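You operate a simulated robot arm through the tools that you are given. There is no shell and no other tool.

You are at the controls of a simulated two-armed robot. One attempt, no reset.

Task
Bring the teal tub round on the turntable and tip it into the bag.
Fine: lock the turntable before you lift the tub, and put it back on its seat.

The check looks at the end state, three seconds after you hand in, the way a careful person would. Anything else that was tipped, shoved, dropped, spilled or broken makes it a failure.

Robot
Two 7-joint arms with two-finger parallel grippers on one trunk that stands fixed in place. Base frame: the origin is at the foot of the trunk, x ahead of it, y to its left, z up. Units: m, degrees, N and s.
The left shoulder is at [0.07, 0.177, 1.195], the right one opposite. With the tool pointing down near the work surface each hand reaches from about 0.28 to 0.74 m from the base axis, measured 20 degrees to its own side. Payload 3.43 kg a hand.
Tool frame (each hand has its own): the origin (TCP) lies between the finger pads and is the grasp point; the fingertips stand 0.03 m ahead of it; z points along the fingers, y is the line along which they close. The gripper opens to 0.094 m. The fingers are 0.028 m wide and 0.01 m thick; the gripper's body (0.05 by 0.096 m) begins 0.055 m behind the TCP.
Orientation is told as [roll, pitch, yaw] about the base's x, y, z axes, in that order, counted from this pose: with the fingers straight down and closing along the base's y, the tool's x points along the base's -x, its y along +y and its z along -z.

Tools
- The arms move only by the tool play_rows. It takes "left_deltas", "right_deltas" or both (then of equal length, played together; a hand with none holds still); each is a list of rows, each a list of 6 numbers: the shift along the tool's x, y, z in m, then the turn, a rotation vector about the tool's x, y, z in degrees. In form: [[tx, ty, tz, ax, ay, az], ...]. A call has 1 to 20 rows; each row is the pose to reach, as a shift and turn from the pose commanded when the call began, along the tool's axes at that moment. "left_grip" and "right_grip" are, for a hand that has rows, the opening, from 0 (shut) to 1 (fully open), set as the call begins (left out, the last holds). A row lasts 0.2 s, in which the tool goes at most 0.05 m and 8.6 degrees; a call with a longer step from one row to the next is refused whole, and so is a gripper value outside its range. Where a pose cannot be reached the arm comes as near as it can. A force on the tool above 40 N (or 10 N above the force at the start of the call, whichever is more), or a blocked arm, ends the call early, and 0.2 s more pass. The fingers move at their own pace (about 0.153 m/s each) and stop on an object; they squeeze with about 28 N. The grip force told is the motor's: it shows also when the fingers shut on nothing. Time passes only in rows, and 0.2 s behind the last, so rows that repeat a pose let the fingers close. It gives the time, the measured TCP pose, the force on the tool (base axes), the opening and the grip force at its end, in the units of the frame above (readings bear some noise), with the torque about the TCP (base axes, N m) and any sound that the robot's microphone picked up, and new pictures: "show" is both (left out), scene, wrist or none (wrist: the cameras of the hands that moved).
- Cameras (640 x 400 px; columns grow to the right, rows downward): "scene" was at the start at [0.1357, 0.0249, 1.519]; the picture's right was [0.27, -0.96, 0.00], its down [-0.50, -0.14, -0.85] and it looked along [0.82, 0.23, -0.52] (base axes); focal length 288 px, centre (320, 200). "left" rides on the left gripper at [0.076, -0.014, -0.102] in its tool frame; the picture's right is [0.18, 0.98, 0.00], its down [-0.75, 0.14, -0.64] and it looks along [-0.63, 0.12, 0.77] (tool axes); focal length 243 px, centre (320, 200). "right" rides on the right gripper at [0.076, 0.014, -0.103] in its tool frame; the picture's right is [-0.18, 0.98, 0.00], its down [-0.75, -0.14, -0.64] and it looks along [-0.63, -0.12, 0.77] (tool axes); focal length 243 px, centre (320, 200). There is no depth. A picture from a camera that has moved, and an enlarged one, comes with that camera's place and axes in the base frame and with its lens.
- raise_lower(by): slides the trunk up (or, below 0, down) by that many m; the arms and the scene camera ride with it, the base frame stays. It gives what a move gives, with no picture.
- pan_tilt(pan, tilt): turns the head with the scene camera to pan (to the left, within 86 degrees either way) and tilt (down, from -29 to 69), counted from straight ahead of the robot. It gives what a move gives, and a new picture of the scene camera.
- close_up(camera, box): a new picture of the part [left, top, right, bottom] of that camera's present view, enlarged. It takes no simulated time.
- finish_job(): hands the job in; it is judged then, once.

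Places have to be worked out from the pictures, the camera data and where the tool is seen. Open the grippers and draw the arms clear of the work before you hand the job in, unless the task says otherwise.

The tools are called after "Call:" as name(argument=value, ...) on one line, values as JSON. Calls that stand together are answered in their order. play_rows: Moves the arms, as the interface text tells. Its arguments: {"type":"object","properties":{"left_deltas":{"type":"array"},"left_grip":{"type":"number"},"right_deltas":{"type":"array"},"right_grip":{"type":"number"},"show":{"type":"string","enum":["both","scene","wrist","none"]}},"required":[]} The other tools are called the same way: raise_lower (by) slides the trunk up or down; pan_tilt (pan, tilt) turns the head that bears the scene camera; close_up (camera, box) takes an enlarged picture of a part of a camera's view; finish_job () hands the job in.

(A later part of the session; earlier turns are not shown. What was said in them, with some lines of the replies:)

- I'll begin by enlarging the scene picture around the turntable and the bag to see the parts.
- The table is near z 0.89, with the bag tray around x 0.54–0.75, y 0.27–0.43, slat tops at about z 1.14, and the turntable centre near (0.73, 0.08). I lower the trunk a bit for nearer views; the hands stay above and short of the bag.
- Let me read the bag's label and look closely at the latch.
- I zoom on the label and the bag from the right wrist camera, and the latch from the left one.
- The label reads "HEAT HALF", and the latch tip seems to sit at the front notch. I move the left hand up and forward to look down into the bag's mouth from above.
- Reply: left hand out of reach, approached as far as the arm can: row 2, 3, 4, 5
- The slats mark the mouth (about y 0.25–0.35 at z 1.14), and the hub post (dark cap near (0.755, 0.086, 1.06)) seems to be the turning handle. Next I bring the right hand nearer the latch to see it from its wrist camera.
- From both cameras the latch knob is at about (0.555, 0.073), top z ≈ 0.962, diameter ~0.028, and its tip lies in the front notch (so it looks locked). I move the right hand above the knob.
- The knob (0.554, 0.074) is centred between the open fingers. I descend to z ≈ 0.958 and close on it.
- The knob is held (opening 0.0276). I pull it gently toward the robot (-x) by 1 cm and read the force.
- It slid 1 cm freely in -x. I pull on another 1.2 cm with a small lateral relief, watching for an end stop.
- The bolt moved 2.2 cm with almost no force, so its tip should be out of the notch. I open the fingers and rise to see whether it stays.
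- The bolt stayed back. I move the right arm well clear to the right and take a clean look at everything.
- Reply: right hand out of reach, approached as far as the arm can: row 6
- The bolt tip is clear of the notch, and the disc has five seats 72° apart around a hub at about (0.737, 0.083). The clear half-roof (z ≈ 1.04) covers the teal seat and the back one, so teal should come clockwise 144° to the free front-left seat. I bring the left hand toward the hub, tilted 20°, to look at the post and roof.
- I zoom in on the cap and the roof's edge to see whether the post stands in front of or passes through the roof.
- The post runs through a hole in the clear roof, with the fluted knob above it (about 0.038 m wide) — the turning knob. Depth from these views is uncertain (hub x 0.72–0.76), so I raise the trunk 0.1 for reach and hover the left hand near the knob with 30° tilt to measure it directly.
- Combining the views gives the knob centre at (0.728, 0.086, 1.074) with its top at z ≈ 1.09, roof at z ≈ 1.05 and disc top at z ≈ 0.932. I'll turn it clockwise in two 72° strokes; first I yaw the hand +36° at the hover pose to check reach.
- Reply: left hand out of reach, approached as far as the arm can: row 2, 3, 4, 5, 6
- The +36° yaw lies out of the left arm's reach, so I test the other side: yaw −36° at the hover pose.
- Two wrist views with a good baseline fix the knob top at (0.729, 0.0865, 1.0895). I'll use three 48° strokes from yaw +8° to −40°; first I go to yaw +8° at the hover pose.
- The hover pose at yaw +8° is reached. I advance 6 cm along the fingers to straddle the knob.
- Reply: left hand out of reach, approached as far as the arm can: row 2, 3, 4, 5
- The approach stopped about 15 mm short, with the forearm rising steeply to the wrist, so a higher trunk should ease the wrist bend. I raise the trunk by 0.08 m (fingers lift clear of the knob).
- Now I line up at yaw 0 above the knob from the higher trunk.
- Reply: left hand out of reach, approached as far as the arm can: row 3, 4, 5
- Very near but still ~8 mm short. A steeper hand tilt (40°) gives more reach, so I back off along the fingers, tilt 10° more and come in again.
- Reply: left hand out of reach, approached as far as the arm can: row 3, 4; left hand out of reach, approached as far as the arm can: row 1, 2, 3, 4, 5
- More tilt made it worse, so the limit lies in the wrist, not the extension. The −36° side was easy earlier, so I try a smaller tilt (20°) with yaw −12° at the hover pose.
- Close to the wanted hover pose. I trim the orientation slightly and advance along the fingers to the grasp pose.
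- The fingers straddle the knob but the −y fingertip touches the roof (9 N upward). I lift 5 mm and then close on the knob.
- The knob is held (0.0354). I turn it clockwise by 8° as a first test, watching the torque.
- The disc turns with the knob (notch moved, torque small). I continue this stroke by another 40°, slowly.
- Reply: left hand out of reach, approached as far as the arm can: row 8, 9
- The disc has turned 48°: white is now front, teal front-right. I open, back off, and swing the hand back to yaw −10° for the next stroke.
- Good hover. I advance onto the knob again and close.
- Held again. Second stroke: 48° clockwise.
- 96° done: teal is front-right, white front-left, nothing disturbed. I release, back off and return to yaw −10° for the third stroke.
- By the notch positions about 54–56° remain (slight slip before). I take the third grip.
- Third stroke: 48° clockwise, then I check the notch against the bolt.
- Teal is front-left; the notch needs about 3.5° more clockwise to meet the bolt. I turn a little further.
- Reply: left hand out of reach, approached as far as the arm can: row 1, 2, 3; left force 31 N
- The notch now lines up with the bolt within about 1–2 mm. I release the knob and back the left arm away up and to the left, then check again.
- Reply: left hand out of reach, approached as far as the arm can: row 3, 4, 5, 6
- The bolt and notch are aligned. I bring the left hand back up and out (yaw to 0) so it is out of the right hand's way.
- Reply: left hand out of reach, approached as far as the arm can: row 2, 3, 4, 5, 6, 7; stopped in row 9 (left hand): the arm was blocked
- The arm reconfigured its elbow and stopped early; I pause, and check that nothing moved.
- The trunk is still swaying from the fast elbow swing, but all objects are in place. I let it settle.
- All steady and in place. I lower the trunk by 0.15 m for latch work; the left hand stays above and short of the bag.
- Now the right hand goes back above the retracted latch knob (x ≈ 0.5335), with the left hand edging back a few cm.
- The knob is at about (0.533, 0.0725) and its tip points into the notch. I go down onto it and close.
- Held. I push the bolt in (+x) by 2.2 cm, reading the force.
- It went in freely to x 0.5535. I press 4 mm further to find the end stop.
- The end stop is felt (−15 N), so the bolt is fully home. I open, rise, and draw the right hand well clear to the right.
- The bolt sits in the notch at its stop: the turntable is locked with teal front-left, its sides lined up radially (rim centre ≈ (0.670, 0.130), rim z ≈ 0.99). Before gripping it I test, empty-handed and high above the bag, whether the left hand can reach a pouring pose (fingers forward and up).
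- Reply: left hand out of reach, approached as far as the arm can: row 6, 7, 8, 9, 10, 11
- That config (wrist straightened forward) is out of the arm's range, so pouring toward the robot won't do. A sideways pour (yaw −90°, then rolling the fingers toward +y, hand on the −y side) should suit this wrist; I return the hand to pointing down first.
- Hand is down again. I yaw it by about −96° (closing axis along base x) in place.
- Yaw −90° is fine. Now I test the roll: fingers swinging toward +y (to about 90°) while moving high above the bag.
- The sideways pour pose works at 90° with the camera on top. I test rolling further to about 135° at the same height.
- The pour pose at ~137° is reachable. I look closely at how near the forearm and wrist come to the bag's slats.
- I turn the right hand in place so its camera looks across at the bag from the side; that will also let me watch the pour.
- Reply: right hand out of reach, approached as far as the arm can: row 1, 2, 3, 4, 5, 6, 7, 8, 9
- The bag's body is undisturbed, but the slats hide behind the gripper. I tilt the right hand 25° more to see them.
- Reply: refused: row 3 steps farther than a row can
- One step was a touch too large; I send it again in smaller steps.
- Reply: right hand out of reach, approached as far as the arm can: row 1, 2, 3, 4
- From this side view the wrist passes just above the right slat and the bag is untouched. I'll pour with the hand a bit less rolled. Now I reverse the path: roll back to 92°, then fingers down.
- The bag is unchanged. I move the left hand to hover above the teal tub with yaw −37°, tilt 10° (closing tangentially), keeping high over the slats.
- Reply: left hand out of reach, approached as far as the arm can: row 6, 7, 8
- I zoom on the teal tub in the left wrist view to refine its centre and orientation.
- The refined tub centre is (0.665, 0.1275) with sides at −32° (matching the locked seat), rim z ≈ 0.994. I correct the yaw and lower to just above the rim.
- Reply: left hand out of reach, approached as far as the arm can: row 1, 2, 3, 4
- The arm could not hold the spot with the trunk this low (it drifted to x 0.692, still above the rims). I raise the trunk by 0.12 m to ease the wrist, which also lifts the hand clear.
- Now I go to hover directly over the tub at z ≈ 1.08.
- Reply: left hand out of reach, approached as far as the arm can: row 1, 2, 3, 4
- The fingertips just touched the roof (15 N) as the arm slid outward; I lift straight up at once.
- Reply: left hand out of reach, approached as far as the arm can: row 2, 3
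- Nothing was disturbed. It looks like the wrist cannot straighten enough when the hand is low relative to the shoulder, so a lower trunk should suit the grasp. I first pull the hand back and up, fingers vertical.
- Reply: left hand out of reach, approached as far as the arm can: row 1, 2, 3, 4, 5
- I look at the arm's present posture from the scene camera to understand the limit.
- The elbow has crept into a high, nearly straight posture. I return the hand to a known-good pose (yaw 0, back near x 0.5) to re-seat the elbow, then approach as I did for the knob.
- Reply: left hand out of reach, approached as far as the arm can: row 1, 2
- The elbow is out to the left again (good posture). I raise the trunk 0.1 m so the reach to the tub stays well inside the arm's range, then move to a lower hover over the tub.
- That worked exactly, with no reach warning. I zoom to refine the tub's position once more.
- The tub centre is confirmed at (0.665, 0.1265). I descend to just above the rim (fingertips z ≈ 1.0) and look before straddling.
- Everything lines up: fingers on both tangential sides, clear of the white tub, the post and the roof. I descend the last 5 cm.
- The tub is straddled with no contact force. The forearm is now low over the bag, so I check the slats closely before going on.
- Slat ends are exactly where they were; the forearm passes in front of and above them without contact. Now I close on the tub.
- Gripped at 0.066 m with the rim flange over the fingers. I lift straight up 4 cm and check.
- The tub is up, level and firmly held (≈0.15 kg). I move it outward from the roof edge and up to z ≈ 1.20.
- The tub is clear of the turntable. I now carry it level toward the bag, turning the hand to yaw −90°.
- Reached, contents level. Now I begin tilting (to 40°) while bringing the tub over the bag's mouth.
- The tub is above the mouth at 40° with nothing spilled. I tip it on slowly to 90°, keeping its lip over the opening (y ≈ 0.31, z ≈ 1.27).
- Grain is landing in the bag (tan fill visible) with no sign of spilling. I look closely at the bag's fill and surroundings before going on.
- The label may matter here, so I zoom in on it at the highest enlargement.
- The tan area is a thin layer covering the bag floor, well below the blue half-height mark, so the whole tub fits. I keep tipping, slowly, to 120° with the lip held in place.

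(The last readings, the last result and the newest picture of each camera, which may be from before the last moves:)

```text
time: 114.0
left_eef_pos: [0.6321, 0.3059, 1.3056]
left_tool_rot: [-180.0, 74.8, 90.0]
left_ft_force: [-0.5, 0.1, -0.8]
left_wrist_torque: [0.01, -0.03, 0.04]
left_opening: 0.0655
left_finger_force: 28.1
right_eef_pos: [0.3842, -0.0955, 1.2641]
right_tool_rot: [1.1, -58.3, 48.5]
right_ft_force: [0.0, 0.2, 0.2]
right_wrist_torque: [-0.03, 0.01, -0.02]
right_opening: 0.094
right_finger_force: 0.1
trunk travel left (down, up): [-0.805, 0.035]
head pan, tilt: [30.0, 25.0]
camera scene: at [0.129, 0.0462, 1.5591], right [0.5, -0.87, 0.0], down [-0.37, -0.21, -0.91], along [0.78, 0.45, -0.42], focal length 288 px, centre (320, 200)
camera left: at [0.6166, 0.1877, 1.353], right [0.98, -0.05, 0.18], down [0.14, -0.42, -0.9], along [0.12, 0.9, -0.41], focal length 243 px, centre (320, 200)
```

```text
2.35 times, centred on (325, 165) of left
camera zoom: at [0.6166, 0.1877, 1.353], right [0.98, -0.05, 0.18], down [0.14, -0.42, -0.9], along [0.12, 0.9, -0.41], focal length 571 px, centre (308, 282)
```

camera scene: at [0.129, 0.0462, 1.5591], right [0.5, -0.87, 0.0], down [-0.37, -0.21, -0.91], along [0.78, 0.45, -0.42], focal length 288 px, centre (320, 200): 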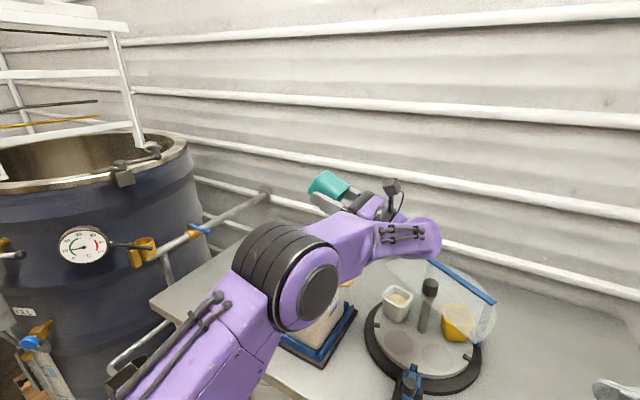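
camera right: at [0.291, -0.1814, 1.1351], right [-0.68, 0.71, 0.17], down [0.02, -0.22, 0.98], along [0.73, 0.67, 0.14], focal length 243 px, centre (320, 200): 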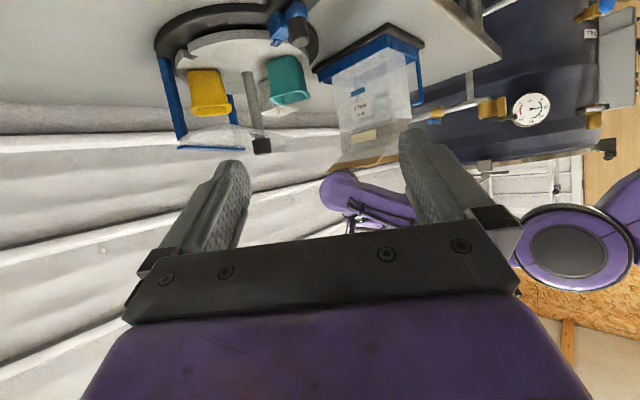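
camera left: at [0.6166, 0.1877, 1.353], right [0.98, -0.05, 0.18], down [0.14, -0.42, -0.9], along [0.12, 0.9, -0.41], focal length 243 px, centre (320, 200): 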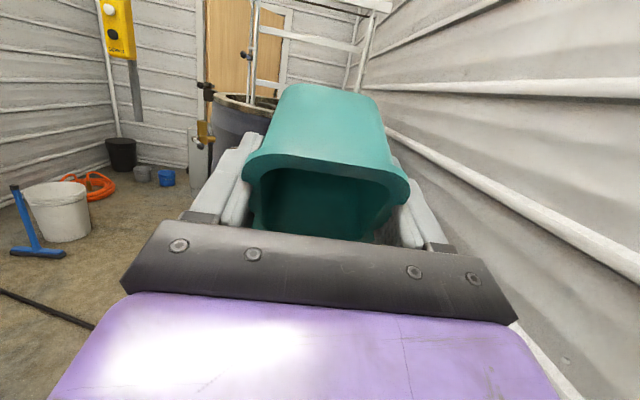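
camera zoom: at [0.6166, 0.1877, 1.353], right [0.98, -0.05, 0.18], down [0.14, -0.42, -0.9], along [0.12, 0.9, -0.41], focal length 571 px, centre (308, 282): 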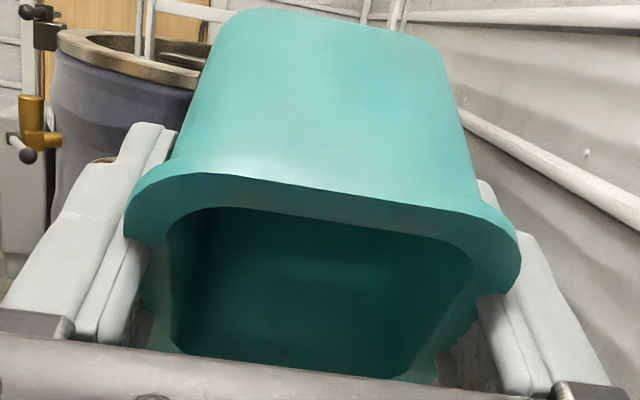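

The tub looks empty at 120°. I tip a bit further to 138° with a small shake to clear any last grains.

Call:
play_rows(left_deltas=[[0, 0, -0.003, 0, 6, 0], [0, 0, -0.006, 0, 12, 0], [0, 0, -0.009, 0, 18, 0], [0, 0, -0.007, 0, 13, 0], [0, 0, -0.009, 0, 18, 0], [0, 0, -0.007, 0, 13, 0], [0, 0, -0.009, 0, 18, 0], [0, 0, -0.009, 0, 18, 0]], show="both")

Call:
close_up(camera="left", box=[230, 80, 420, 250])

Call:
close_up(camera="right", box=[220, 0, 480, 240])

```text
time: 115.8
left_eef_pos: [0.6318, 0.2974, 1.305]
left_tool_rot: [-179.8, 56.9, 90.0]
left_ft_force: [0.0, 0.0, -0.4]
left_wrist_torque: [0.01, -0.03, 0.02]
left_opening: 0.0656
left_finger_force: 27.6
right_eef_pos: [0.3841, -0.096, 1.2658]
right_tool_rot: [1.3, -58.4, 48.5]
right_ft_force: [-0.4, -0.4, 0.2]
right_wrist_torque: [-0.02, -0.01, -0.02]
right_opening: 0.094
right_finger_force: 0.0
trunk travel left (down, up): [-0.805, 0.035]
head pan, tilt: [30.0, 25.0]
camera scene: at [0.1296, 0.0462, 1.5591], right [0.5, -0.87, 0.0], down [-0.37, -0.21, -0.91], along [0.78, 0.45, -0.42], focal length 288 px, centre (320, 200)
camera left: at [0.6169, 0.171, 1.3123], right [0.98, -0.1, 0.15], down [0.14, -0.13, -0.98], along [0.12, 0.99, -0.11], focal length 243 px, centre (320, 200)
```

scene: 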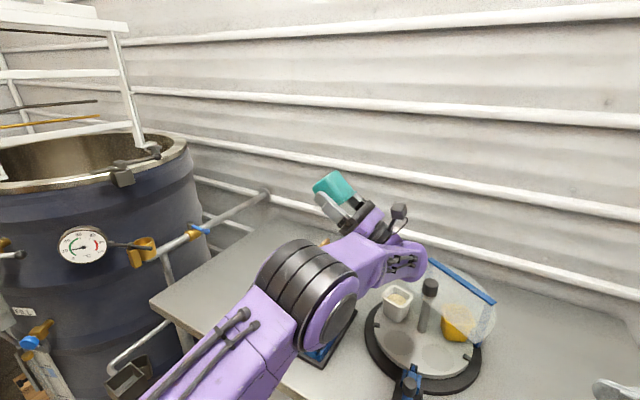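
left: 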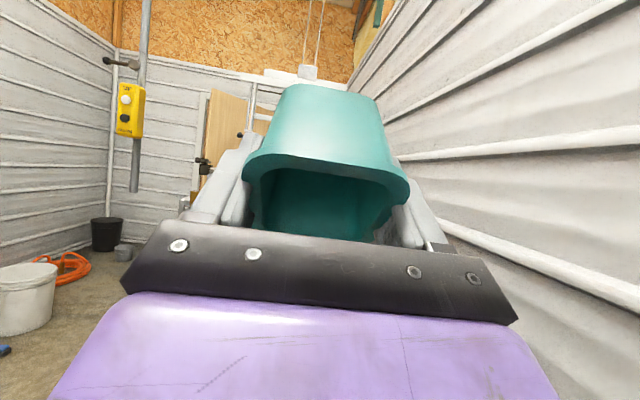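

```text
2.35 times, centred on (325, 165) of left
camera zoom: at [0.6169, 0.171, 1.3123], right [0.98, -0.1, 0.15], down [0.14, -0.13, -0.98], along [0.12, 0.99, -0.11], focal length 571 px, centre (308, 282)
```

zoom: 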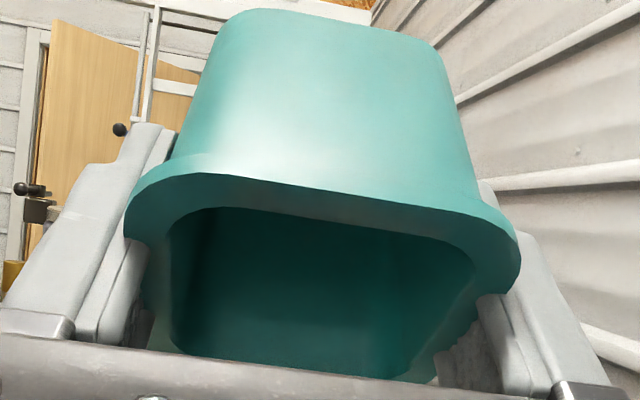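

```text
1.67 times, centred on (350, 120) of right
camera zoom: at [0.2914, -0.1815, 1.255], right [-0.68, 0.71, 0.17], down [0.02, -0.21, 0.98], along [0.73, 0.67, 0.13], focal length 404 px, centre (270, 333)
```

zoom: 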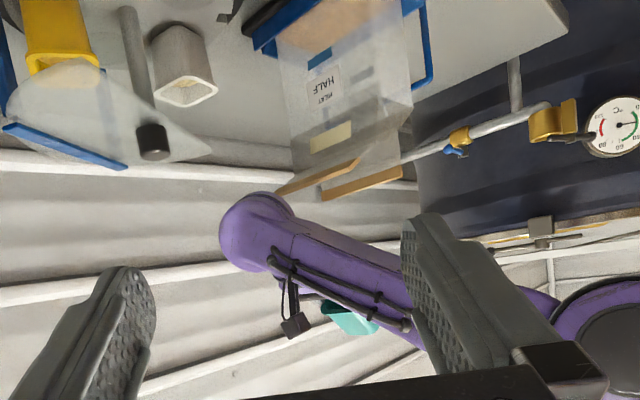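

The tub is empty. I reverse the motion: roll back to about 90° tub tilt first.

Call:
play_rows(left_deltas=[[-0.0032, -0.0003, 0.0036, 0, -8, 0], [-0.0063, -0.0006, 0.0073, 0, -16, 0], [-0.0095, -0.0009, 0.0109, 0, -24, 0], [-0.0127, -0.0012, 0.0145, 0, -32, 0], [-0.0158, -0.0015, 0.0182, 0, -40, 0], [-0.019, -0.0018, 0.0218, 0, -48, 0], [-0.019, -0.0018, 0.0218, 0, -48, 0]], show="none")

```text
time: 117.4
left_eef_pos: [0.6301, 0.3272, 1.2997]
left_tool_rot: [-0.1, 74.9, -90.1]
left_ft_force: [0.1, -0.1, 0.1]
left_wrist_torque: [-0.03, 0.01, 0.02]
left_opening: 0.0656
left_finger_force: 28.1
right_eef_pos: [0.3852, -0.0946, 1.2657]
right_tool_rot: [1.3, -58.4, 48.4]
right_ft_force: [0.3, 0.2, 0.5]
right_wrist_torque: [-0.03, -0.02, -0.01]
right_opening: 0.0939
right_finger_force: 0.1
trunk travel left (down, up): [-0.805, 0.035]
head pan, tilt: [30.0, 25.0]
```

Continuing back along the same path to upright.

Call:
play_rows(left_deltas=[[0.002, -0.0041, 0.0009, 0, -7.1, 0], [0.0039, -0.0081, 0.0017, 0, -14.3, 0], [0.0059, -0.0122, 0.0026, 0, -21.4, 0], [0.0078, -0.0163, 0.0034, 0, -28.6, 0], [0.0098, -0.0204, 0.0043, 0, -35.7, 0], [0.0117, -0.0244, 0.0051, 0, -42.9, 0], [0.0137, -0.0285, 0.006, 0, -50, 0]], show="none")

Call:
play_rows(left_deltas=[[-0.0152, -0.0126, -0.0088, 0, -8, 0], [-0.0304, -0.0252, -0.0175, 0, -16, 0], [-0.0455, -0.0379, -0.0263, 0, -24, 0], [-0.0607, -0.0505, -0.035, 0, -32, 0], [-0.0759, -0.0631, -0.0438, 0, -40, 0], [-0.0759, -0.0631, -0.0438, 0, -40, 0]], show="both")

Call:
close_up(camera="scene", box=[240, 220, 500, 390])

```text
time: 119.0
left_eef_pos: [0.6003, 0.3361, 1.3116]
left_tool_rot: [0.0, 24.9, -90.0]
left_ft_force: [-0.3, -0.7, -1.5]
left_wrist_torque: [0.0, 0.0, 0.02]
left_opening: 0.0655
left_finger_force: 28.1
right_eef_pos: [0.3859, -0.0954, 1.2658]
right_tool_rot: [1.1, -58.4, 48.5]
right_ft_force: [0.4, -0.5, -0.3]
right_wrist_torque: [0.04, 0.02, 0.01]
right_opening: 0.094
right_finger_force: 0.1
trunk travel left (down, up): [-0.805, 0.035]
head pan, tilt: [30.0, 25.0]
```

```text
time: 120.4
left_eef_pos: [0.5384, 0.2478, 1.32]
left_tool_rot: [0.0, -15.0, -90.0]
left_ft_force: [-0.5, 0.3, 0.8]
left_wrist_torque: [0.01, -0.01, 0.04]
left_opening: 0.0653
left_finger_force: 28.1
right_eef_pos: [0.3854, -0.0959, 1.265]
right_tool_rot: [1.3, -58.4, 48.3]
right_ft_force: [-0.4, 0.4, 1.2]
right_wrist_torque: [0.02, 0.0, 0.02]
right_opening: 0.0938
right_finger_force: 0.1
trunk travel left (down, up): [-0.805, 0.035]
head pan, tilt: [30.0, 25.0]
camera scene: at [0.1296, 0.0458, 1.5591], right [0.5, -0.87, 0.0], down [-0.37, -0.21, -0.91], along [0.78, 0.45, -0.42], focal length 288 px, centre (320, 200)
camera left: at [0.5236, 0.3477, 1.3995], right [0.98, 0.18, -0.05], down [0.14, -0.56, 0.81], along [0.12, -0.81, -0.58], focal length 243 px, centre (320, 200)
```

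scene: 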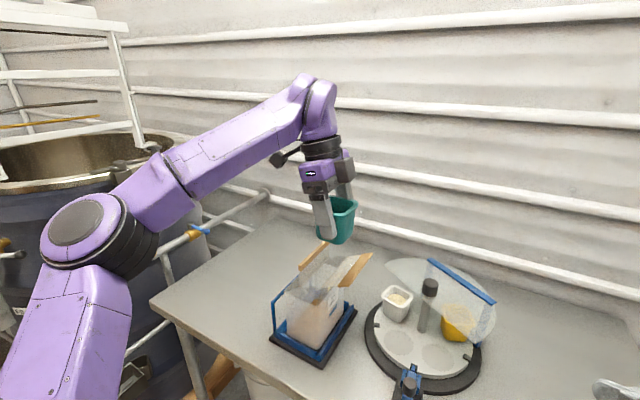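
left: 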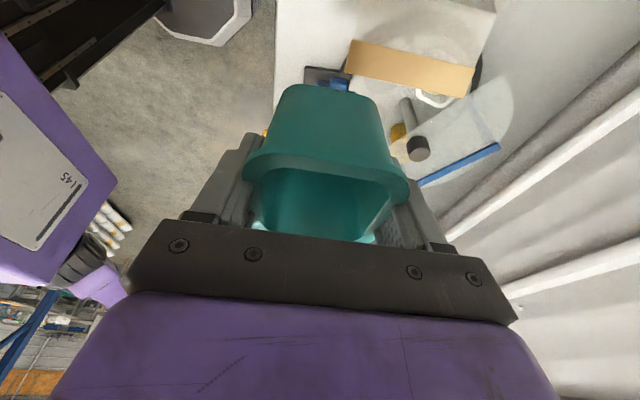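

```text
2.35 times, centred on (370, 305) of scene
camera zoom: at [0.1296, 0.0458, 1.5591], right [0.5, -0.87, 0.0], down [-0.37, -0.21, -0.91], along [0.78, 0.45, -0.42], focal length 678 px, centre (202, -47)
```

zoom: 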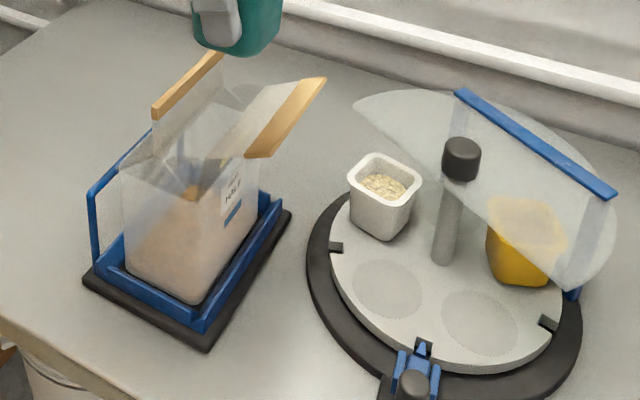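

No spill anywhere, and the grain is in the bag. I carry the empty tub back along the same path to above its seat.

Call:
play_rows(left_deltas=[[-0.009, 0.0129, 0.0178, -1.88, 0, -7.01], [-0.0179, 0.0258, 0.0356, -3.75, 0, -14.03], [-0.0269, 0.0387, 0.0534, -5.63, 0, -21.04], [-0.0358, 0.0517, 0.0712, -7.5, 0, -28.05], [-0.0448, 0.0646, 0.0889, -9.38, 0, -35.06], [-0.0537, 0.0775, 0.1067, -11.25, 0, -42.08], [-0.0627, 0.0904, 0.1245, -13.13, 0, -49.1], [-0.0716, 0.1033, 0.1423, -15, 0, -56.1], [-0.0716, 0.1033, 0.1423, -15, 0, -56.1]], show="both")

Call:
close_up(camera="left", box=[180, 0, 460, 240])

```text
time: 122.4
left_eef_pos: [0.6415, 0.1412, 1.1997]
left_tool_rot: [0.1, -15.0, -31.9]
left_ft_force: [0.3, -0.5, 0.1]
left_wrist_torque: [0.0, -0.02, -0.01]
left_opening: 0.0655
left_finger_force: 28.0
right_eef_pos: [0.3846, -0.0961, 1.2647]
right_tool_rot: [1.2, -58.4, 48.5]
right_ft_force: [0.1, 0.4, 0.5]
right_wrist_torque: [0.0, -0.04, 0.02]
right_opening: 0.0938
right_finger_force: 0.0
trunk travel left (down, up): [-0.805, 0.035]
head pan, tilt: [30.0, 25.0]
camera scene: at [0.1286, 0.0467, 1.5592], right [0.5, -0.87, 0.0], down [-0.37, -0.21, -0.91], along [0.79, 0.45, -0.42], focal length 288 px, centre (320, 200)
camera left: at [0.5487, 0.1824, 1.2787], right [0.37, 0.93, -0.05], down [0.55, -0.18, 0.81], along [0.75, -0.33, -0.58], focal length 243 px, centre (320, 200)
```

scene: 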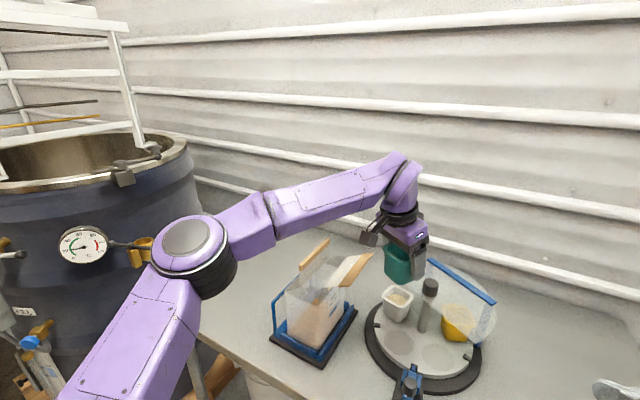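
left: 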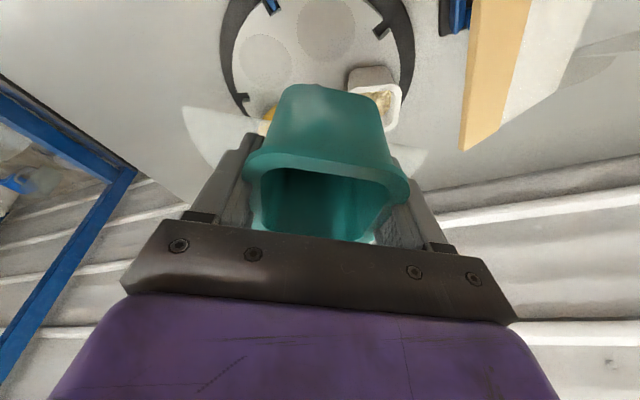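

```text
1.67 times, centred on (320, 120) of left
camera zoom: at [0.5487, 0.1824, 1.2787], right [0.37, 0.93, -0.05], down [0.55, -0.18, 0.81], along [0.75, -0.33, -0.58], focal length 404 px, centre (320, 333)
```

zoom: 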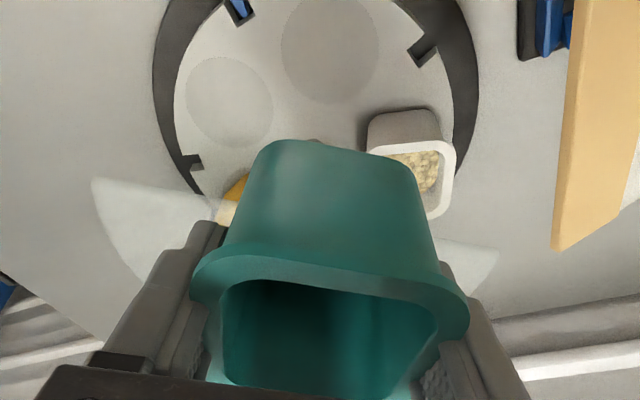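

I lower the empty tub back toward its seat along the reverse of the lifting path, stopping about 3 cm above.

Call:
play_rows(left_deltas=[[0.007, 0, 0.033, 0, 0, 0], [0.0141, -0.0001, 0.066, 0, 0, 0], [0.0211, -0.0002, 0.099, 0, 0, 0], [0.0282, -0.0003, 0.1319, 0, 0, 0], [0.0241, -0.0005, 0.16, 0, 0, 0], [0.02, -0.0007, 0.189, 0, 0, 0], [0.02, -0.0007, 0.189, 0, 0, 0]], show="both")

Call:
close_up(camera="scene", box=[340, 230, 500, 390])

Call:
close_up(camera="right", box=[180, 0, 400, 180])

```text
time: 124.0
left_eef_pos: [0.6679, 0.1257, 1.0112]
left_tool_rot: [0.0, -15.0, -32.0]
left_ft_force: [0.3, 0.6, 0.6]
left_wrist_torque: [0.0, -0.02, -0.05]
left_opening: 0.0656
left_finger_force: 28.1
right_eef_pos: [0.384, -0.0957, 1.2649]
right_tool_rot: [1.2, -58.4, 48.5]
right_ft_force: [-0.2, -0.3, -0.6]
right_wrist_torque: [0.0, -0.02, -0.02]
right_opening: 0.0942
right_finger_force: 0.2
trunk travel left (down, up): [-0.805, 0.035]
head pan, tilt: [30.0, 25.0]
camera scene: at [0.1286, 0.0467, 1.5592], right [0.5, -0.87, 0.0], down [-0.37, -0.21, -0.91], along [0.79, 0.45, -0.42], focal length 288 px, centre (320, 200)
camera left: at [0.5738, 0.1669, 1.0906], right [0.37, 0.93, -0.05], down [0.55, -0.18, 0.81], along [0.75, -0.33, -0.58], focal length 243 px, centre (320, 200)
```

scene: 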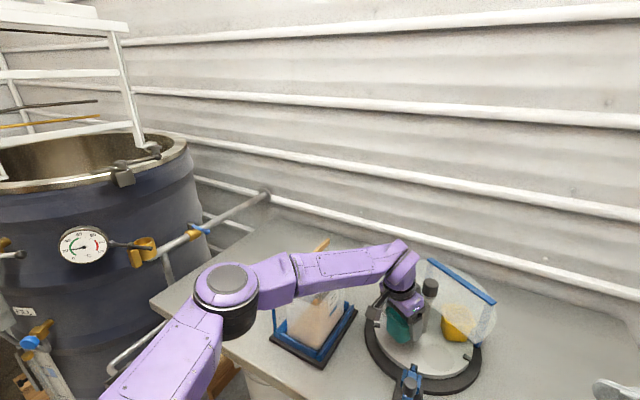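
left: 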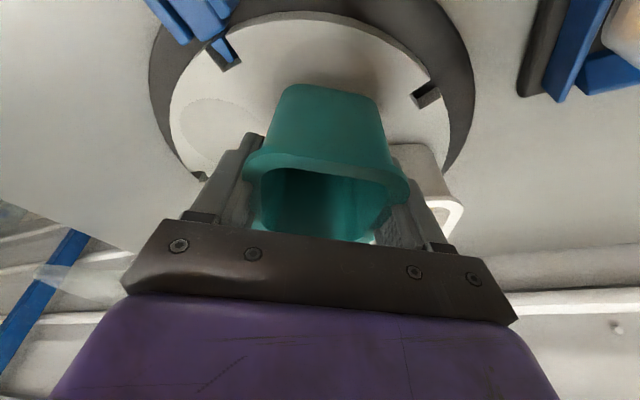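

```text
2.50 times, centred on (420, 310) of scene
camera zoom: at [0.1286, 0.0467, 1.5592], right [0.5, -0.87, 0.0], down [-0.37, -0.21, -0.91], along [0.79, 0.45, -0.42], focal length 721 px, centre (70, -75)
```

zoom: 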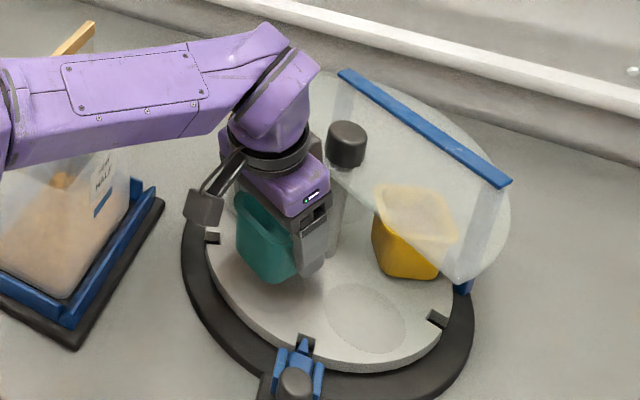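

```text
2.22 times, centred on (290, 90) of right
camera zoom: at [0.2906, -0.1811, 1.2552], right [-0.68, 0.71, 0.17], down [0.02, -0.21, 0.98], along [0.73, 0.67, 0.13], focal length 539 px, centre (387, 444)
```

zoom: 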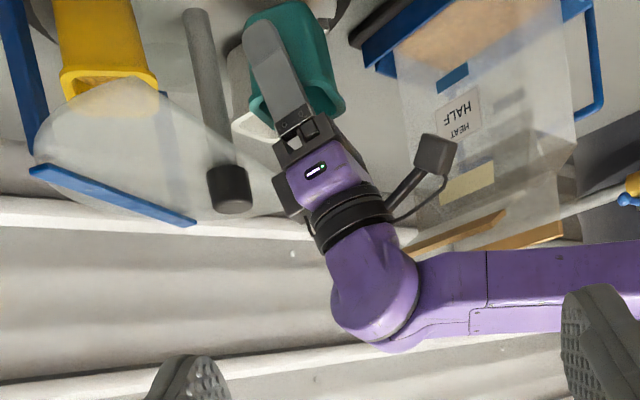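

Directly above the seat. I lower the last 3 cm slowly.

Call:
play_rows(left_deltas=[[0.0021, 0, 0.0076, 0, 0, 0], [0.0041, 0, 0.0152, 0, 0, 0], [0.0062, 0, 0.0228, 0, 0, 0], [0.0075, 0, 0.028, 0, 0, 0], [0.0082, 0, 0.0304, 0, 0, 0], [0.0082, 0, 0.0304, 0, 0, 0]], show="wrist")

Call:
close_up(camera="scene", box=[340, 230, 500, 390])

Call:
close_up(camera="left", box=[200, 60, 440, 250])

```text
time: 125.4
left_eef_pos: [0.6661, 0.1269, 0.9829]
left_tool_rot: [0.0, -14.9, -32.0]
left_ft_force: [-0.1, -0.8, -0.7]
left_wrist_torque: [0.04, 0.0, 0.02]
left_opening: 0.0658
left_finger_force: 27.7
right_eef_pos: [0.3843, -0.095, 1.2649]
right_tool_rot: [1.3, -58.4, 48.5]
right_ft_force: [0.6, -0.3, 0.2]
right_wrist_torque: [0.02, 0.02, 0.0]
right_opening: 0.0942
right_finger_force: 0.1
trunk travel left (down, up): [-0.805, 0.035]
head pan, tilt: [30.0, 25.0]
camera left: at [0.5735, 0.1679, 1.061], right [0.37, 0.93, -0.05], down [0.55, -0.18, 0.81], along [0.75, -0.33, -0.58], focal length 243 px, centre (320, 200)
```

left: 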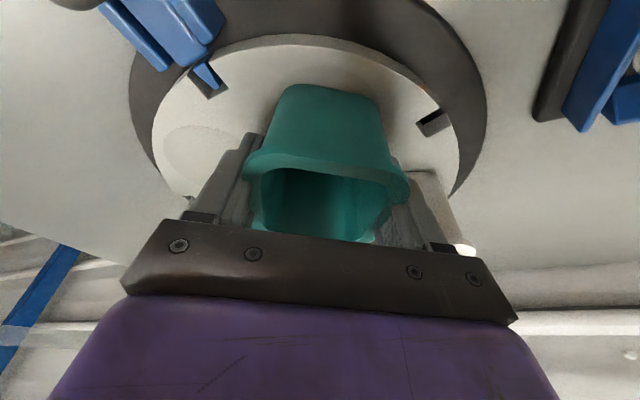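

```text
2.50 times, centred on (420, 310) of scene
camera zoom: at [0.1292, 0.0462, 1.5591], right [0.5, -0.87, 0.0], down [-0.37, -0.21, -0.91], along [0.78, 0.45, -0.42], focal length 721 px, centre (70, -75)
```

zoom: 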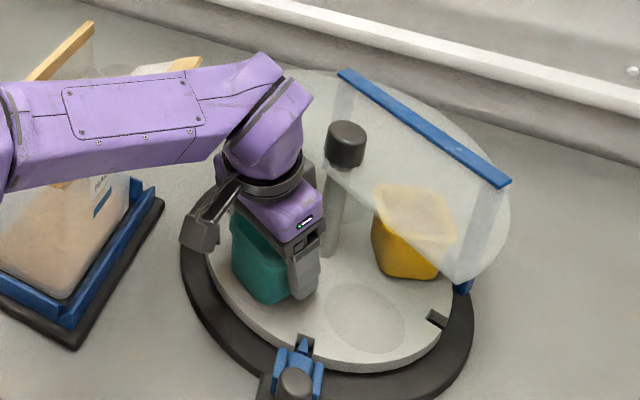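

```text
2.11 times, centred on (320, 155) of left
camera zoom: at [0.5735, 0.1679, 1.061], right [0.37, 0.93, -0.05], down [0.55, -0.18, 0.81], along [0.75, -0.33, -0.58], focal length 511 px, centre (320, 295)
```

zoom: 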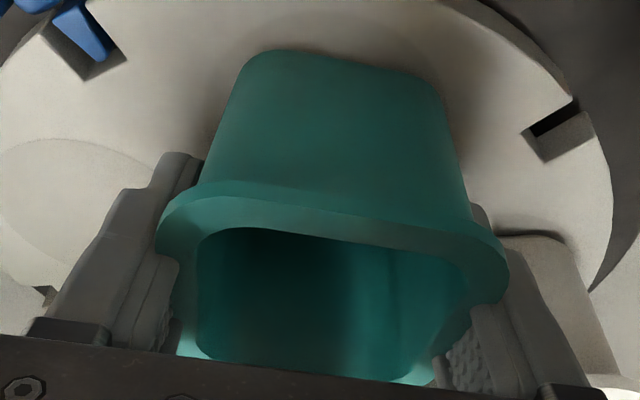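

It matches the grasp view within about 1–2 mm, with no contact yet. I lower 2 mm more to feel the seat.

Call:
play_rows(left_deltas=[[0.0003, 0, 0.001, 0, 0, 0], [0.0005, 0, 0.002, 0, 0, 0], [0.0005, 0, 0.002, 0, 0, 0]], show="none")

```text
time: 126.2
left_eef_pos: [0.6656, 0.1265, 0.9815]
left_tool_rot: [0.1, -15.1, -32.0]
left_ft_force: [3.8, -0.8, 12.1]
left_wrist_torque: [-0.11, 0.27, 0.05]
left_opening: 0.0654
left_finger_force: 28.0
right_eef_pos: [0.3828, -0.0961, 1.2648]
right_tool_rot: [1.2, -58.5, 48.5]
right_ft_force: [-0.1, -0.1, -0.2]
right_wrist_torque: [0.02, 0.01, -0.03]
right_opening: 0.0939
right_finger_force: 0.0
trunk travel left (down, up): [-0.805, 0.035]
head pan, tilt: [30.0, 25.0]
```

The tub rests on the seat (12 N up). I ease off 1 mm and open the fingers just as wide as on the approach.

Call:
play_rows(left_deltas=[[-0.0003, 0, -0.001, 0, 0, 0], [-0.0003, 0, -0.001, 0, 0, 0]], show="none")

Call:
play_rows(left_deltas=[[0, 0, 0, 0, 0, 0], [0, 0, 0, 0, 0, 0], [0, 0, 0, 0, 0, 0]], left_grip=0.92, show="wrist")

Call:
close_up(camera="left", box=[200, 60, 440, 250])

```text
time: 126.8
left_eef_pos: [0.6649, 0.1264, 0.9805]
left_tool_rot: [0.1, -15.1, -32.0]
left_ft_force: [3.3, -1.8, 9.4]
left_wrist_torque: [-0.12, 0.08, 0.04]
left_opening: 0.0652
left_finger_force: 28.0
right_eef_pos: [0.3834, -0.0955, 1.2647]
right_tool_rot: [1.3, -58.5, 48.4]
right_ft_force: [-0.1, 1.2, -0.5]
right_wrist_torque: [-0.01, -0.04, 0.02]
right_opening: 0.094
right_finger_force: 0.1
trunk travel left (down, up): [-0.805, 0.035]
head pan, tilt: [30.0, 25.0]
```

```text
time: 127.6
left_eef_pos: [0.6646, 0.1268, 0.9817]
left_tool_rot: [0.1, -14.9, -32.1]
left_ft_force: [-0.8, -0.1, 0.9]
left_wrist_torque: [0.0, -0.02, 0.03]
left_opening: 0.0863
left_finger_force: 0.1
right_eef_pos: [0.385, -0.0955, 1.2657]
right_tool_rot: [1.3, -58.4, 48.5]
right_ft_force: [1.1, -0.4, 0.2]
right_wrist_torque: [-0.01, 0.01, 0.02]
right_opening: 0.0941
right_finger_force: 0.0
trunk travel left (down, up): [-0.805, 0.035]
head pan, tilt: [30.0, 25.0]
camera left: at [0.5727, 0.1683, 1.0598], right [0.37, 0.93, -0.05], down [0.55, -0.18, 0.81], along [0.75, -0.33, -0.58], focal length 243 px, centre (320, 200)
```

left: 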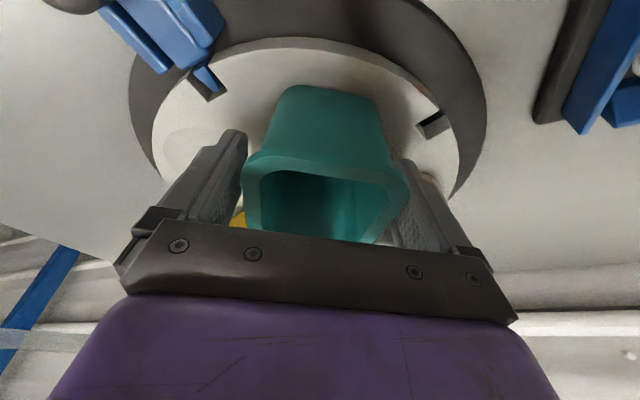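

```text
2.11 times, centred on (320, 155) of left
camera zoom: at [0.5727, 0.1683, 1.0598], right [0.37, 0.93, -0.05], down [0.55, -0.18, 0.81], along [0.75, -0.33, -0.58], focal length 511 px, centre (320, 295)
```

zoom: 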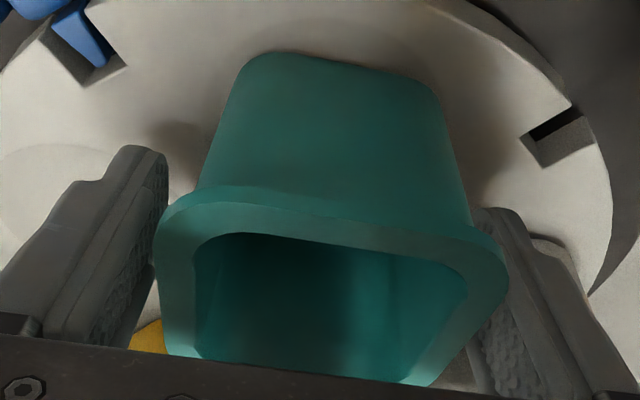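

The tub stands upright on its seat. I withdraw slowly along the approach line, watching for any drag on the tub.

Call:
play_rows(left_deltas=[[-0.0012, 0, -0.012, 0, 0, 0], [-0.0025, 0.0001, -0.025, 0, 0, 0], [-0.0037, 0.0001, -0.037, 0, 0, 0], [-0.0049, 0.0002, -0.0492, 0, 0, 0], [-0.0049, 0.0002, -0.0492, 0, 0, 0]], show="wrist")

Call:
close_up(camera="scene", box=[340, 230, 500, 390])

```text
time: 128.8
left_eef_pos: [0.6595, 0.1304, 1.0307]
left_tool_rot: [0.0, -14.9, -32.0]
left_ft_force: [-0.4, 0.0, 0.6]
left_wrist_torque: [-0.03, -0.01, 0.02]
left_opening: 0.0863
left_finger_force: 0.0
right_eef_pos: [0.3841, -0.0962, 1.2649]
right_tool_rot: [1.3, -58.5, 48.5]
right_ft_force: [-0.6, -0.1, -0.6]
right_wrist_torque: [-0.01, 0.01, -0.01]
right_opening: 0.0942
right_finger_force: 0.0
trunk travel left (down, up): [-0.805, 0.035]
head pan, tilt: [30.0, 25.0]
camera left: at [0.567, 0.1722, 1.1092], right [0.37, 0.93, -0.05], down [0.55, -0.18, 0.81], along [0.75, -0.33, -0.58], focal length 243 px, centre (320, 200)
```

left: 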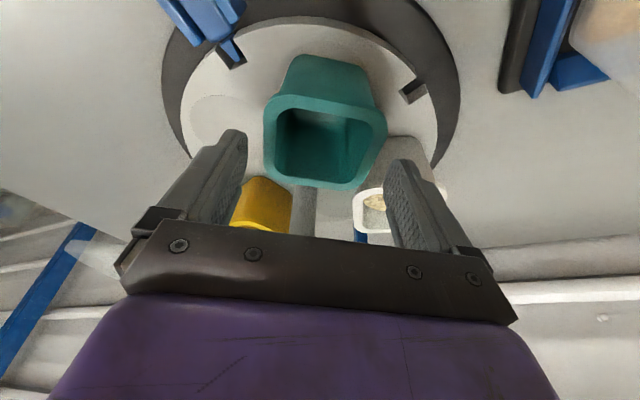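

```text
2.50 times, centred on (420, 310) of scene
camera zoom: at [0.1293, 0.0462, 1.5591], right [0.5, -0.87, 0.0], down [-0.37, -0.21, -0.91], along [0.78, 0.45, -0.42], focal length 721 px, centre (70, -75)
```

zoom: 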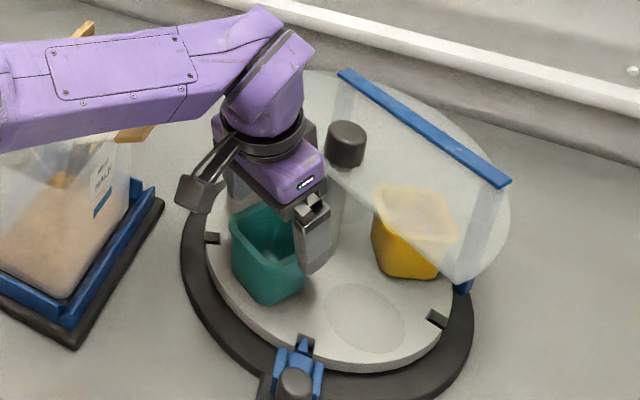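

The tub stayed put. I retreat the left hand up and back along the earlier path.

Call:
play_rows(left_deltas=[[-0.004, -0.0004, -0.034, 0, 0, 0], [-0.008, -0.0008, -0.068, 0, 0, 0], [-0.0125, -0.0012, -0.104, 0, 0, 0], [-0.0125, -0.0012, -0.104, 0, 0, 0]], show="none")

Call:
play_rows(left_deltas=[[0.01, -0.001, -0.036, -0.6, 2.1, -4.5], [0.024, -0.002, -0.073, -1.2, 4.2, -9.1], [0.039, -0.003, -0.11, -1.8, 6.3, -13.6], [0.055, -0.004, -0.146, -2.4, 8.3, -18.2], [0.07, -0.006, -0.182, -3, 10.4, -22.7], [0.085, -0.007, -0.218, -3.6, 12.5, -27.3], [0.1003, -0.0082, -0.2543, -4.19, 14.6, -31.8], [0.1003, -0.0082, -0.2543, -4.19, 14.6, -31.8]], show="both")

Call:
close_up(camera="scene", box=[250, 220, 500, 390])

```text
time: 129.8
left_eef_pos: [0.6474, 0.137, 1.1326]
left_tool_rot: [0.0, -15.0, -31.9]
left_ft_force: [0.1, -0.4, 0.5]
left_wrist_torque: [0.02, -0.01, 0.01]
left_opening: 0.0863
left_finger_force: 0.0
right_eef_pos: [0.3854, -0.0962, 1.2641]
right_tool_rot: [1.3, -58.3, 48.5]
right_ft_force: [-0.1, -0.2, 0.4]
right_wrist_torque: [0.0, 0.01, -0.01]
right_opening: 0.0941
right_finger_force: 0.1
trunk travel left (down, up): [-0.805, 0.035]
head pan, tilt: [30.0, 25.0]
```

```text
time: 131.6
left_eef_pos: [0.5026, 0.2168, 1.3529]
left_tool_rot: [0.1, 0.1, 0.1]
left_ft_force: [0.2, -0.4, 0.0]
left_wrist_torque: [-0.05, 0.05, 0.0]
left_opening: 0.0861
left_finger_force: 0.0
right_eef_pos: [0.386, -0.096, 1.2647]
right_tool_rot: [1.3, -58.4, 48.4]
right_ft_force: [0.5, 0.0, 0.4]
right_wrist_torque: [0.02, 0.0, 0.04]
right_opening: 0.094
right_finger_force: 0.1
trunk travel left (down, up): [-0.805, 0.035]
head pan, tilt: [30.0, 25.0]
camera scene: at [0.1299, 0.0462, 1.5591], right [0.5, -0.87, 0.0], down [-0.37, -0.21, -0.91], along [0.78, 0.45, -0.42], focal length 288 px, centre (320, 200)
camera left: at [0.4265, 0.2023, 1.455], right [-0.19, 0.98, 0.0], down [0.75, 0.14, 0.64], along [0.63, 0.12, -0.77], focal length 243 px, centre (320, 200)
```

scene: 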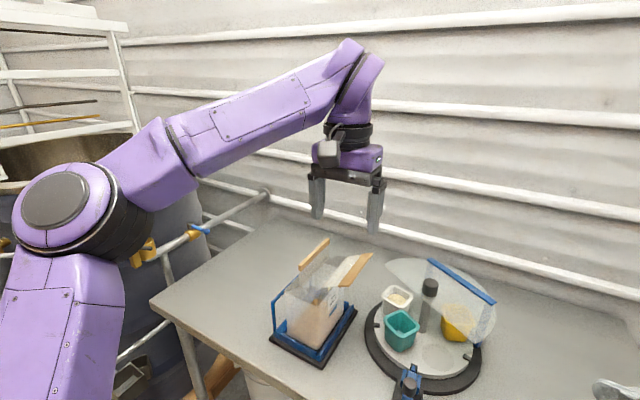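
left: 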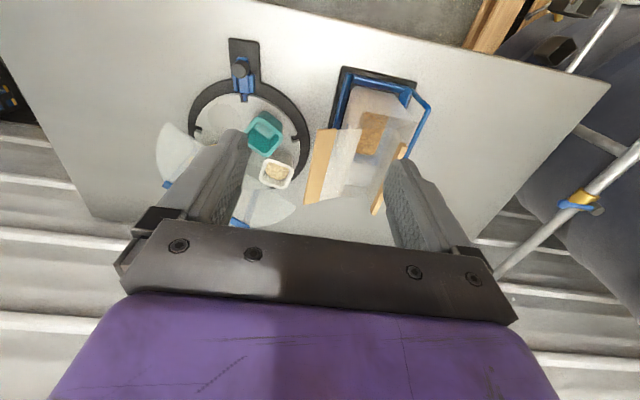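

```text
2.35 times, centred on (375, 305) of scene
camera zoom: at [0.1299, 0.0462, 1.5591], right [0.5, -0.87, 0.0], down [-0.37, -0.21, -0.91], along [0.78, 0.45, -0.42], focal length 678 px, centre (191, -47)
```

zoom: 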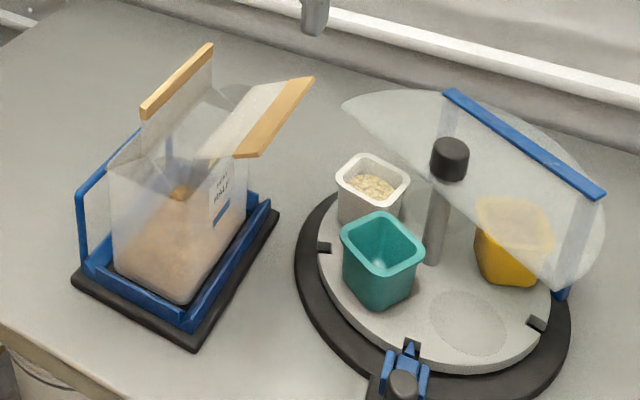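

Everything is in place. I zoom in from above to check for stray grains on the table, flaps and turntable, and inside the tub.

Call:
close_up(camera="left", box=[290, 40, 460, 220])

Call:
close_up(camera="left", box=[180, 20, 330, 200])

Call:
close_up(camera="scene", box=[370, 290, 440, 400])

Call:
close_up(camera="scene", box=[250, 220, 390, 380])

```text
2.22 times, centred on (375, 130) of left
camera zoom: at [0.4265, 0.2023, 1.455], right [-0.19, 0.98, 0.0], down [0.75, 0.14, 0.64], along [0.63, 0.12, -0.77], focal length 539 px, centre (198, 356)
```

zoom: 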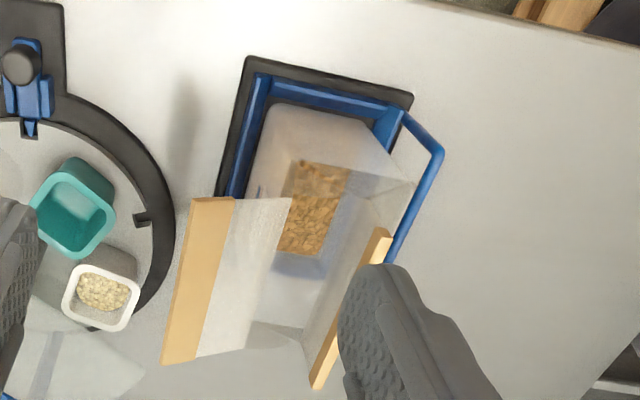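

```text
2.22 times, centred on (255, 110) of left
camera zoom: at [0.4265, 0.2023, 1.455], right [-0.19, 0.98, 0.0], down [0.75, 0.14, 0.64], along [0.63, 0.12, -0.77], focal length 539 px, centre (464, 400)
```

zoom: 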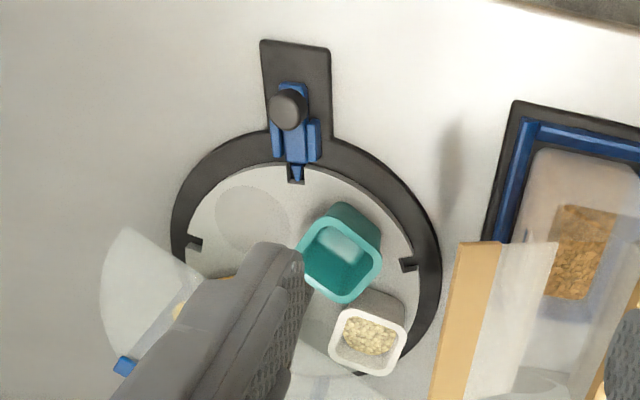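

```text
3.64 times, centred on (405, 345) of scene
camera zoom: at [0.1299, 0.0462, 1.5591], right [0.5, -0.87, 0.0], down [-0.37, -0.21, -0.91], along [0.78, 0.45, -0.42], focal length 1048 px, centre (11, -327)
```

zoom: 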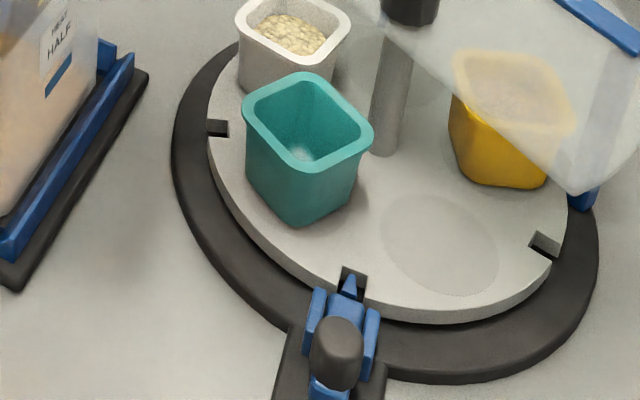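

```text
2.50 times, centred on (320, 300) of scene
camera zoom: at [0.1299, 0.0462, 1.5591], right [0.5, -0.87, 0.0], down [-0.37, -0.21, -0.91], along [0.78, 0.45, -0.42], focal length 721 px, centre (320, -50)
```

zoom: 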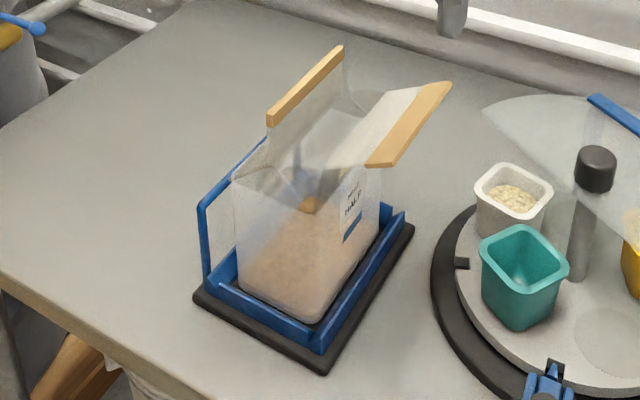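

No stray grains; the tub is empty and upright on its seat, the bolt is still in the notch, and the bag stands as before. I open the left gripper fully and draw the left arm clear.

Call:
play_rows(left_deltas=[[0.015, 0.025, -0.01, 0, 0, 0], [0.03, 0.05, -0.02, 0, 0, 0], [0.05, 0.08, -0.03, 0, 0, 0], [0.05, 0.08, -0.03, 0, 0, 0], [0.05, 0.08, -0.03, 0, 0, 0]], left_grip=1, show="scene")

Call:
pan_tilt(pan=12, tilt=38)

Call:
close_up(camera="scene", box=[180, 150, 420, 320])

```text
time: 132.8
left_eef_pos: [0.4543, 0.2957, 1.3818]
left_tool_rot: [0.1, 0.1, 0.1]
left_ft_force: [0.6, -0.1, 0.1]
left_wrist_torque: [0.0, -0.01, 0.0]
left_opening: 0.0939
left_finger_force: 0.1
right_eef_pos: [0.3841, -0.0972, 1.266]
right_tool_rot: [1.3, -58.4, 48.5]
right_ft_force: [-0.6, -0.1, 0.1]
right_wrist_torque: [-0.02, 0.03, 0.02]
right_opening: 0.0939
right_finger_force: 0.0
trunk travel left (down, up): [-0.805, 0.035]
head pan, tilt: [30.0, 25.0]
camera scene: at [0.1297, 0.0459, 1.5591], right [0.5, -0.87, 0.0], down [-0.37, -0.21, -0.91], along [0.78, 0.45, -0.42], focal length 288 px, centre (320, 200)
```

scene: 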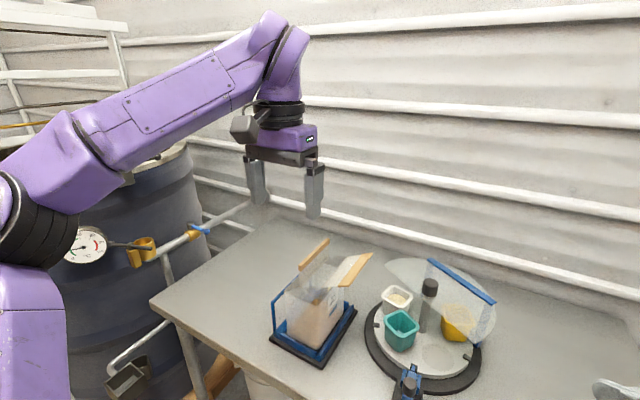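

```text
time: 133.6
left_eef_pos: [0.4534, 0.296, 1.3815]
left_tool_rot: [0.1, -0.1, -0.1]
left_ft_force: [0.8, 0.2, 0.2]
left_wrist_torque: [-0.04, 0.02, 0.01]
left_opening: 0.0941
left_finger_force: 0.0
right_eef_pos: [0.3844, -0.0957, 1.2659]
right_tool_rot: [1.1, -58.4, 48.5]
right_ft_force: [0.0, -0.5, 0.2]
right_wrist_torque: [0.01, 0.0, 0.01]
right_opening: 0.0944
right_finger_force: 0.1
trunk travel left (down, up): [-0.805, 0.035]
head pan, tilt: [12.0, 38.0]
camera scene: at [0.1334, 0.0185, 1.5389], right [0.21, -0.98, 0.0], down [-0.6, -0.13, -0.79], along [0.77, 0.16, -0.62], focal length 288 px, centre (320, 200)
```

scene: 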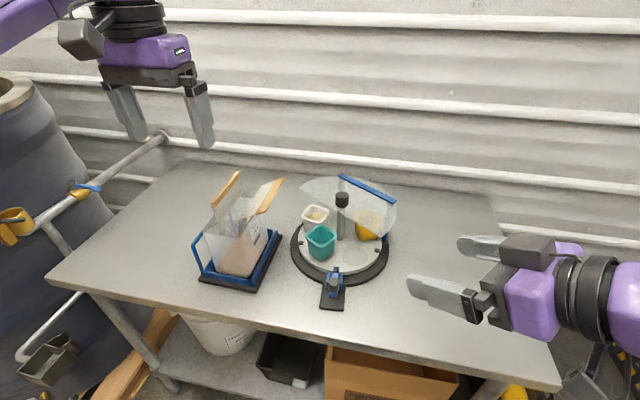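

```text
2.35 times, centred on (300, 235) of scene
camera zoom: at [0.1334, 0.0185, 1.5389], right [0.21, -0.98, 0.0], down [-0.6, -0.13, -0.79], along [0.77, 0.16, -0.62], focal length 678 px, centre (367, 118)
```

zoom: 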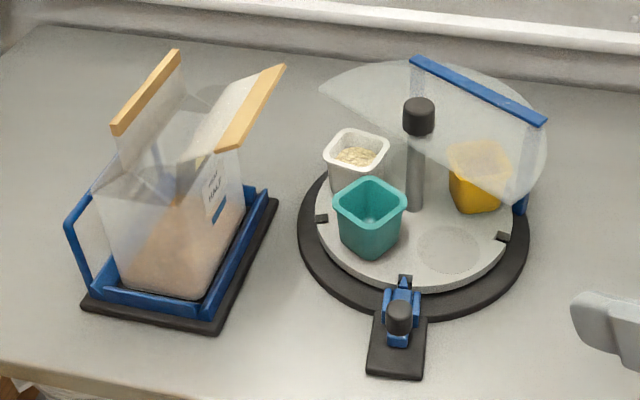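

Final state: the grain is in the bag, and the empty teal tub is back on its seat. The turntable is locked, the white and yellow tubs are untouched, and both grippers are open and clear. I hand the job in.

Call:
finish_job()

```text
The job is handed in.
```

I brought the teal tub round, tipped it into the bag and put it back empty on its seat, then handed the job in. I don't have the check's result.

- **Turntable:** I drew back the bolt and turned the table clockwise by its centre knob until teal was at the front left. I then pushed the bolt home to its stop before lifting the tub, and it is still in the notch.
- **Pouring:** The grain covers the floor of the bag. I zoomed in on the table, the bag's flaps and the turntable afterwards and saw no stray grains.
- **Other objects:** The white and yellow tubs and the bag stand upright and undisturbed. The fingertips pressed lightly on the clear roof twice, at about 9 N and 15 N. It looked unchanged afterwards.
- **Bag label:** It reads "HEAT HALF" above a blue mark about halfway up. I took that as a mark on the bag, not an amount to pour, and tipped in the whole tub. The grain stays well below it.

Both grippers are open and the arms are clear of the work.
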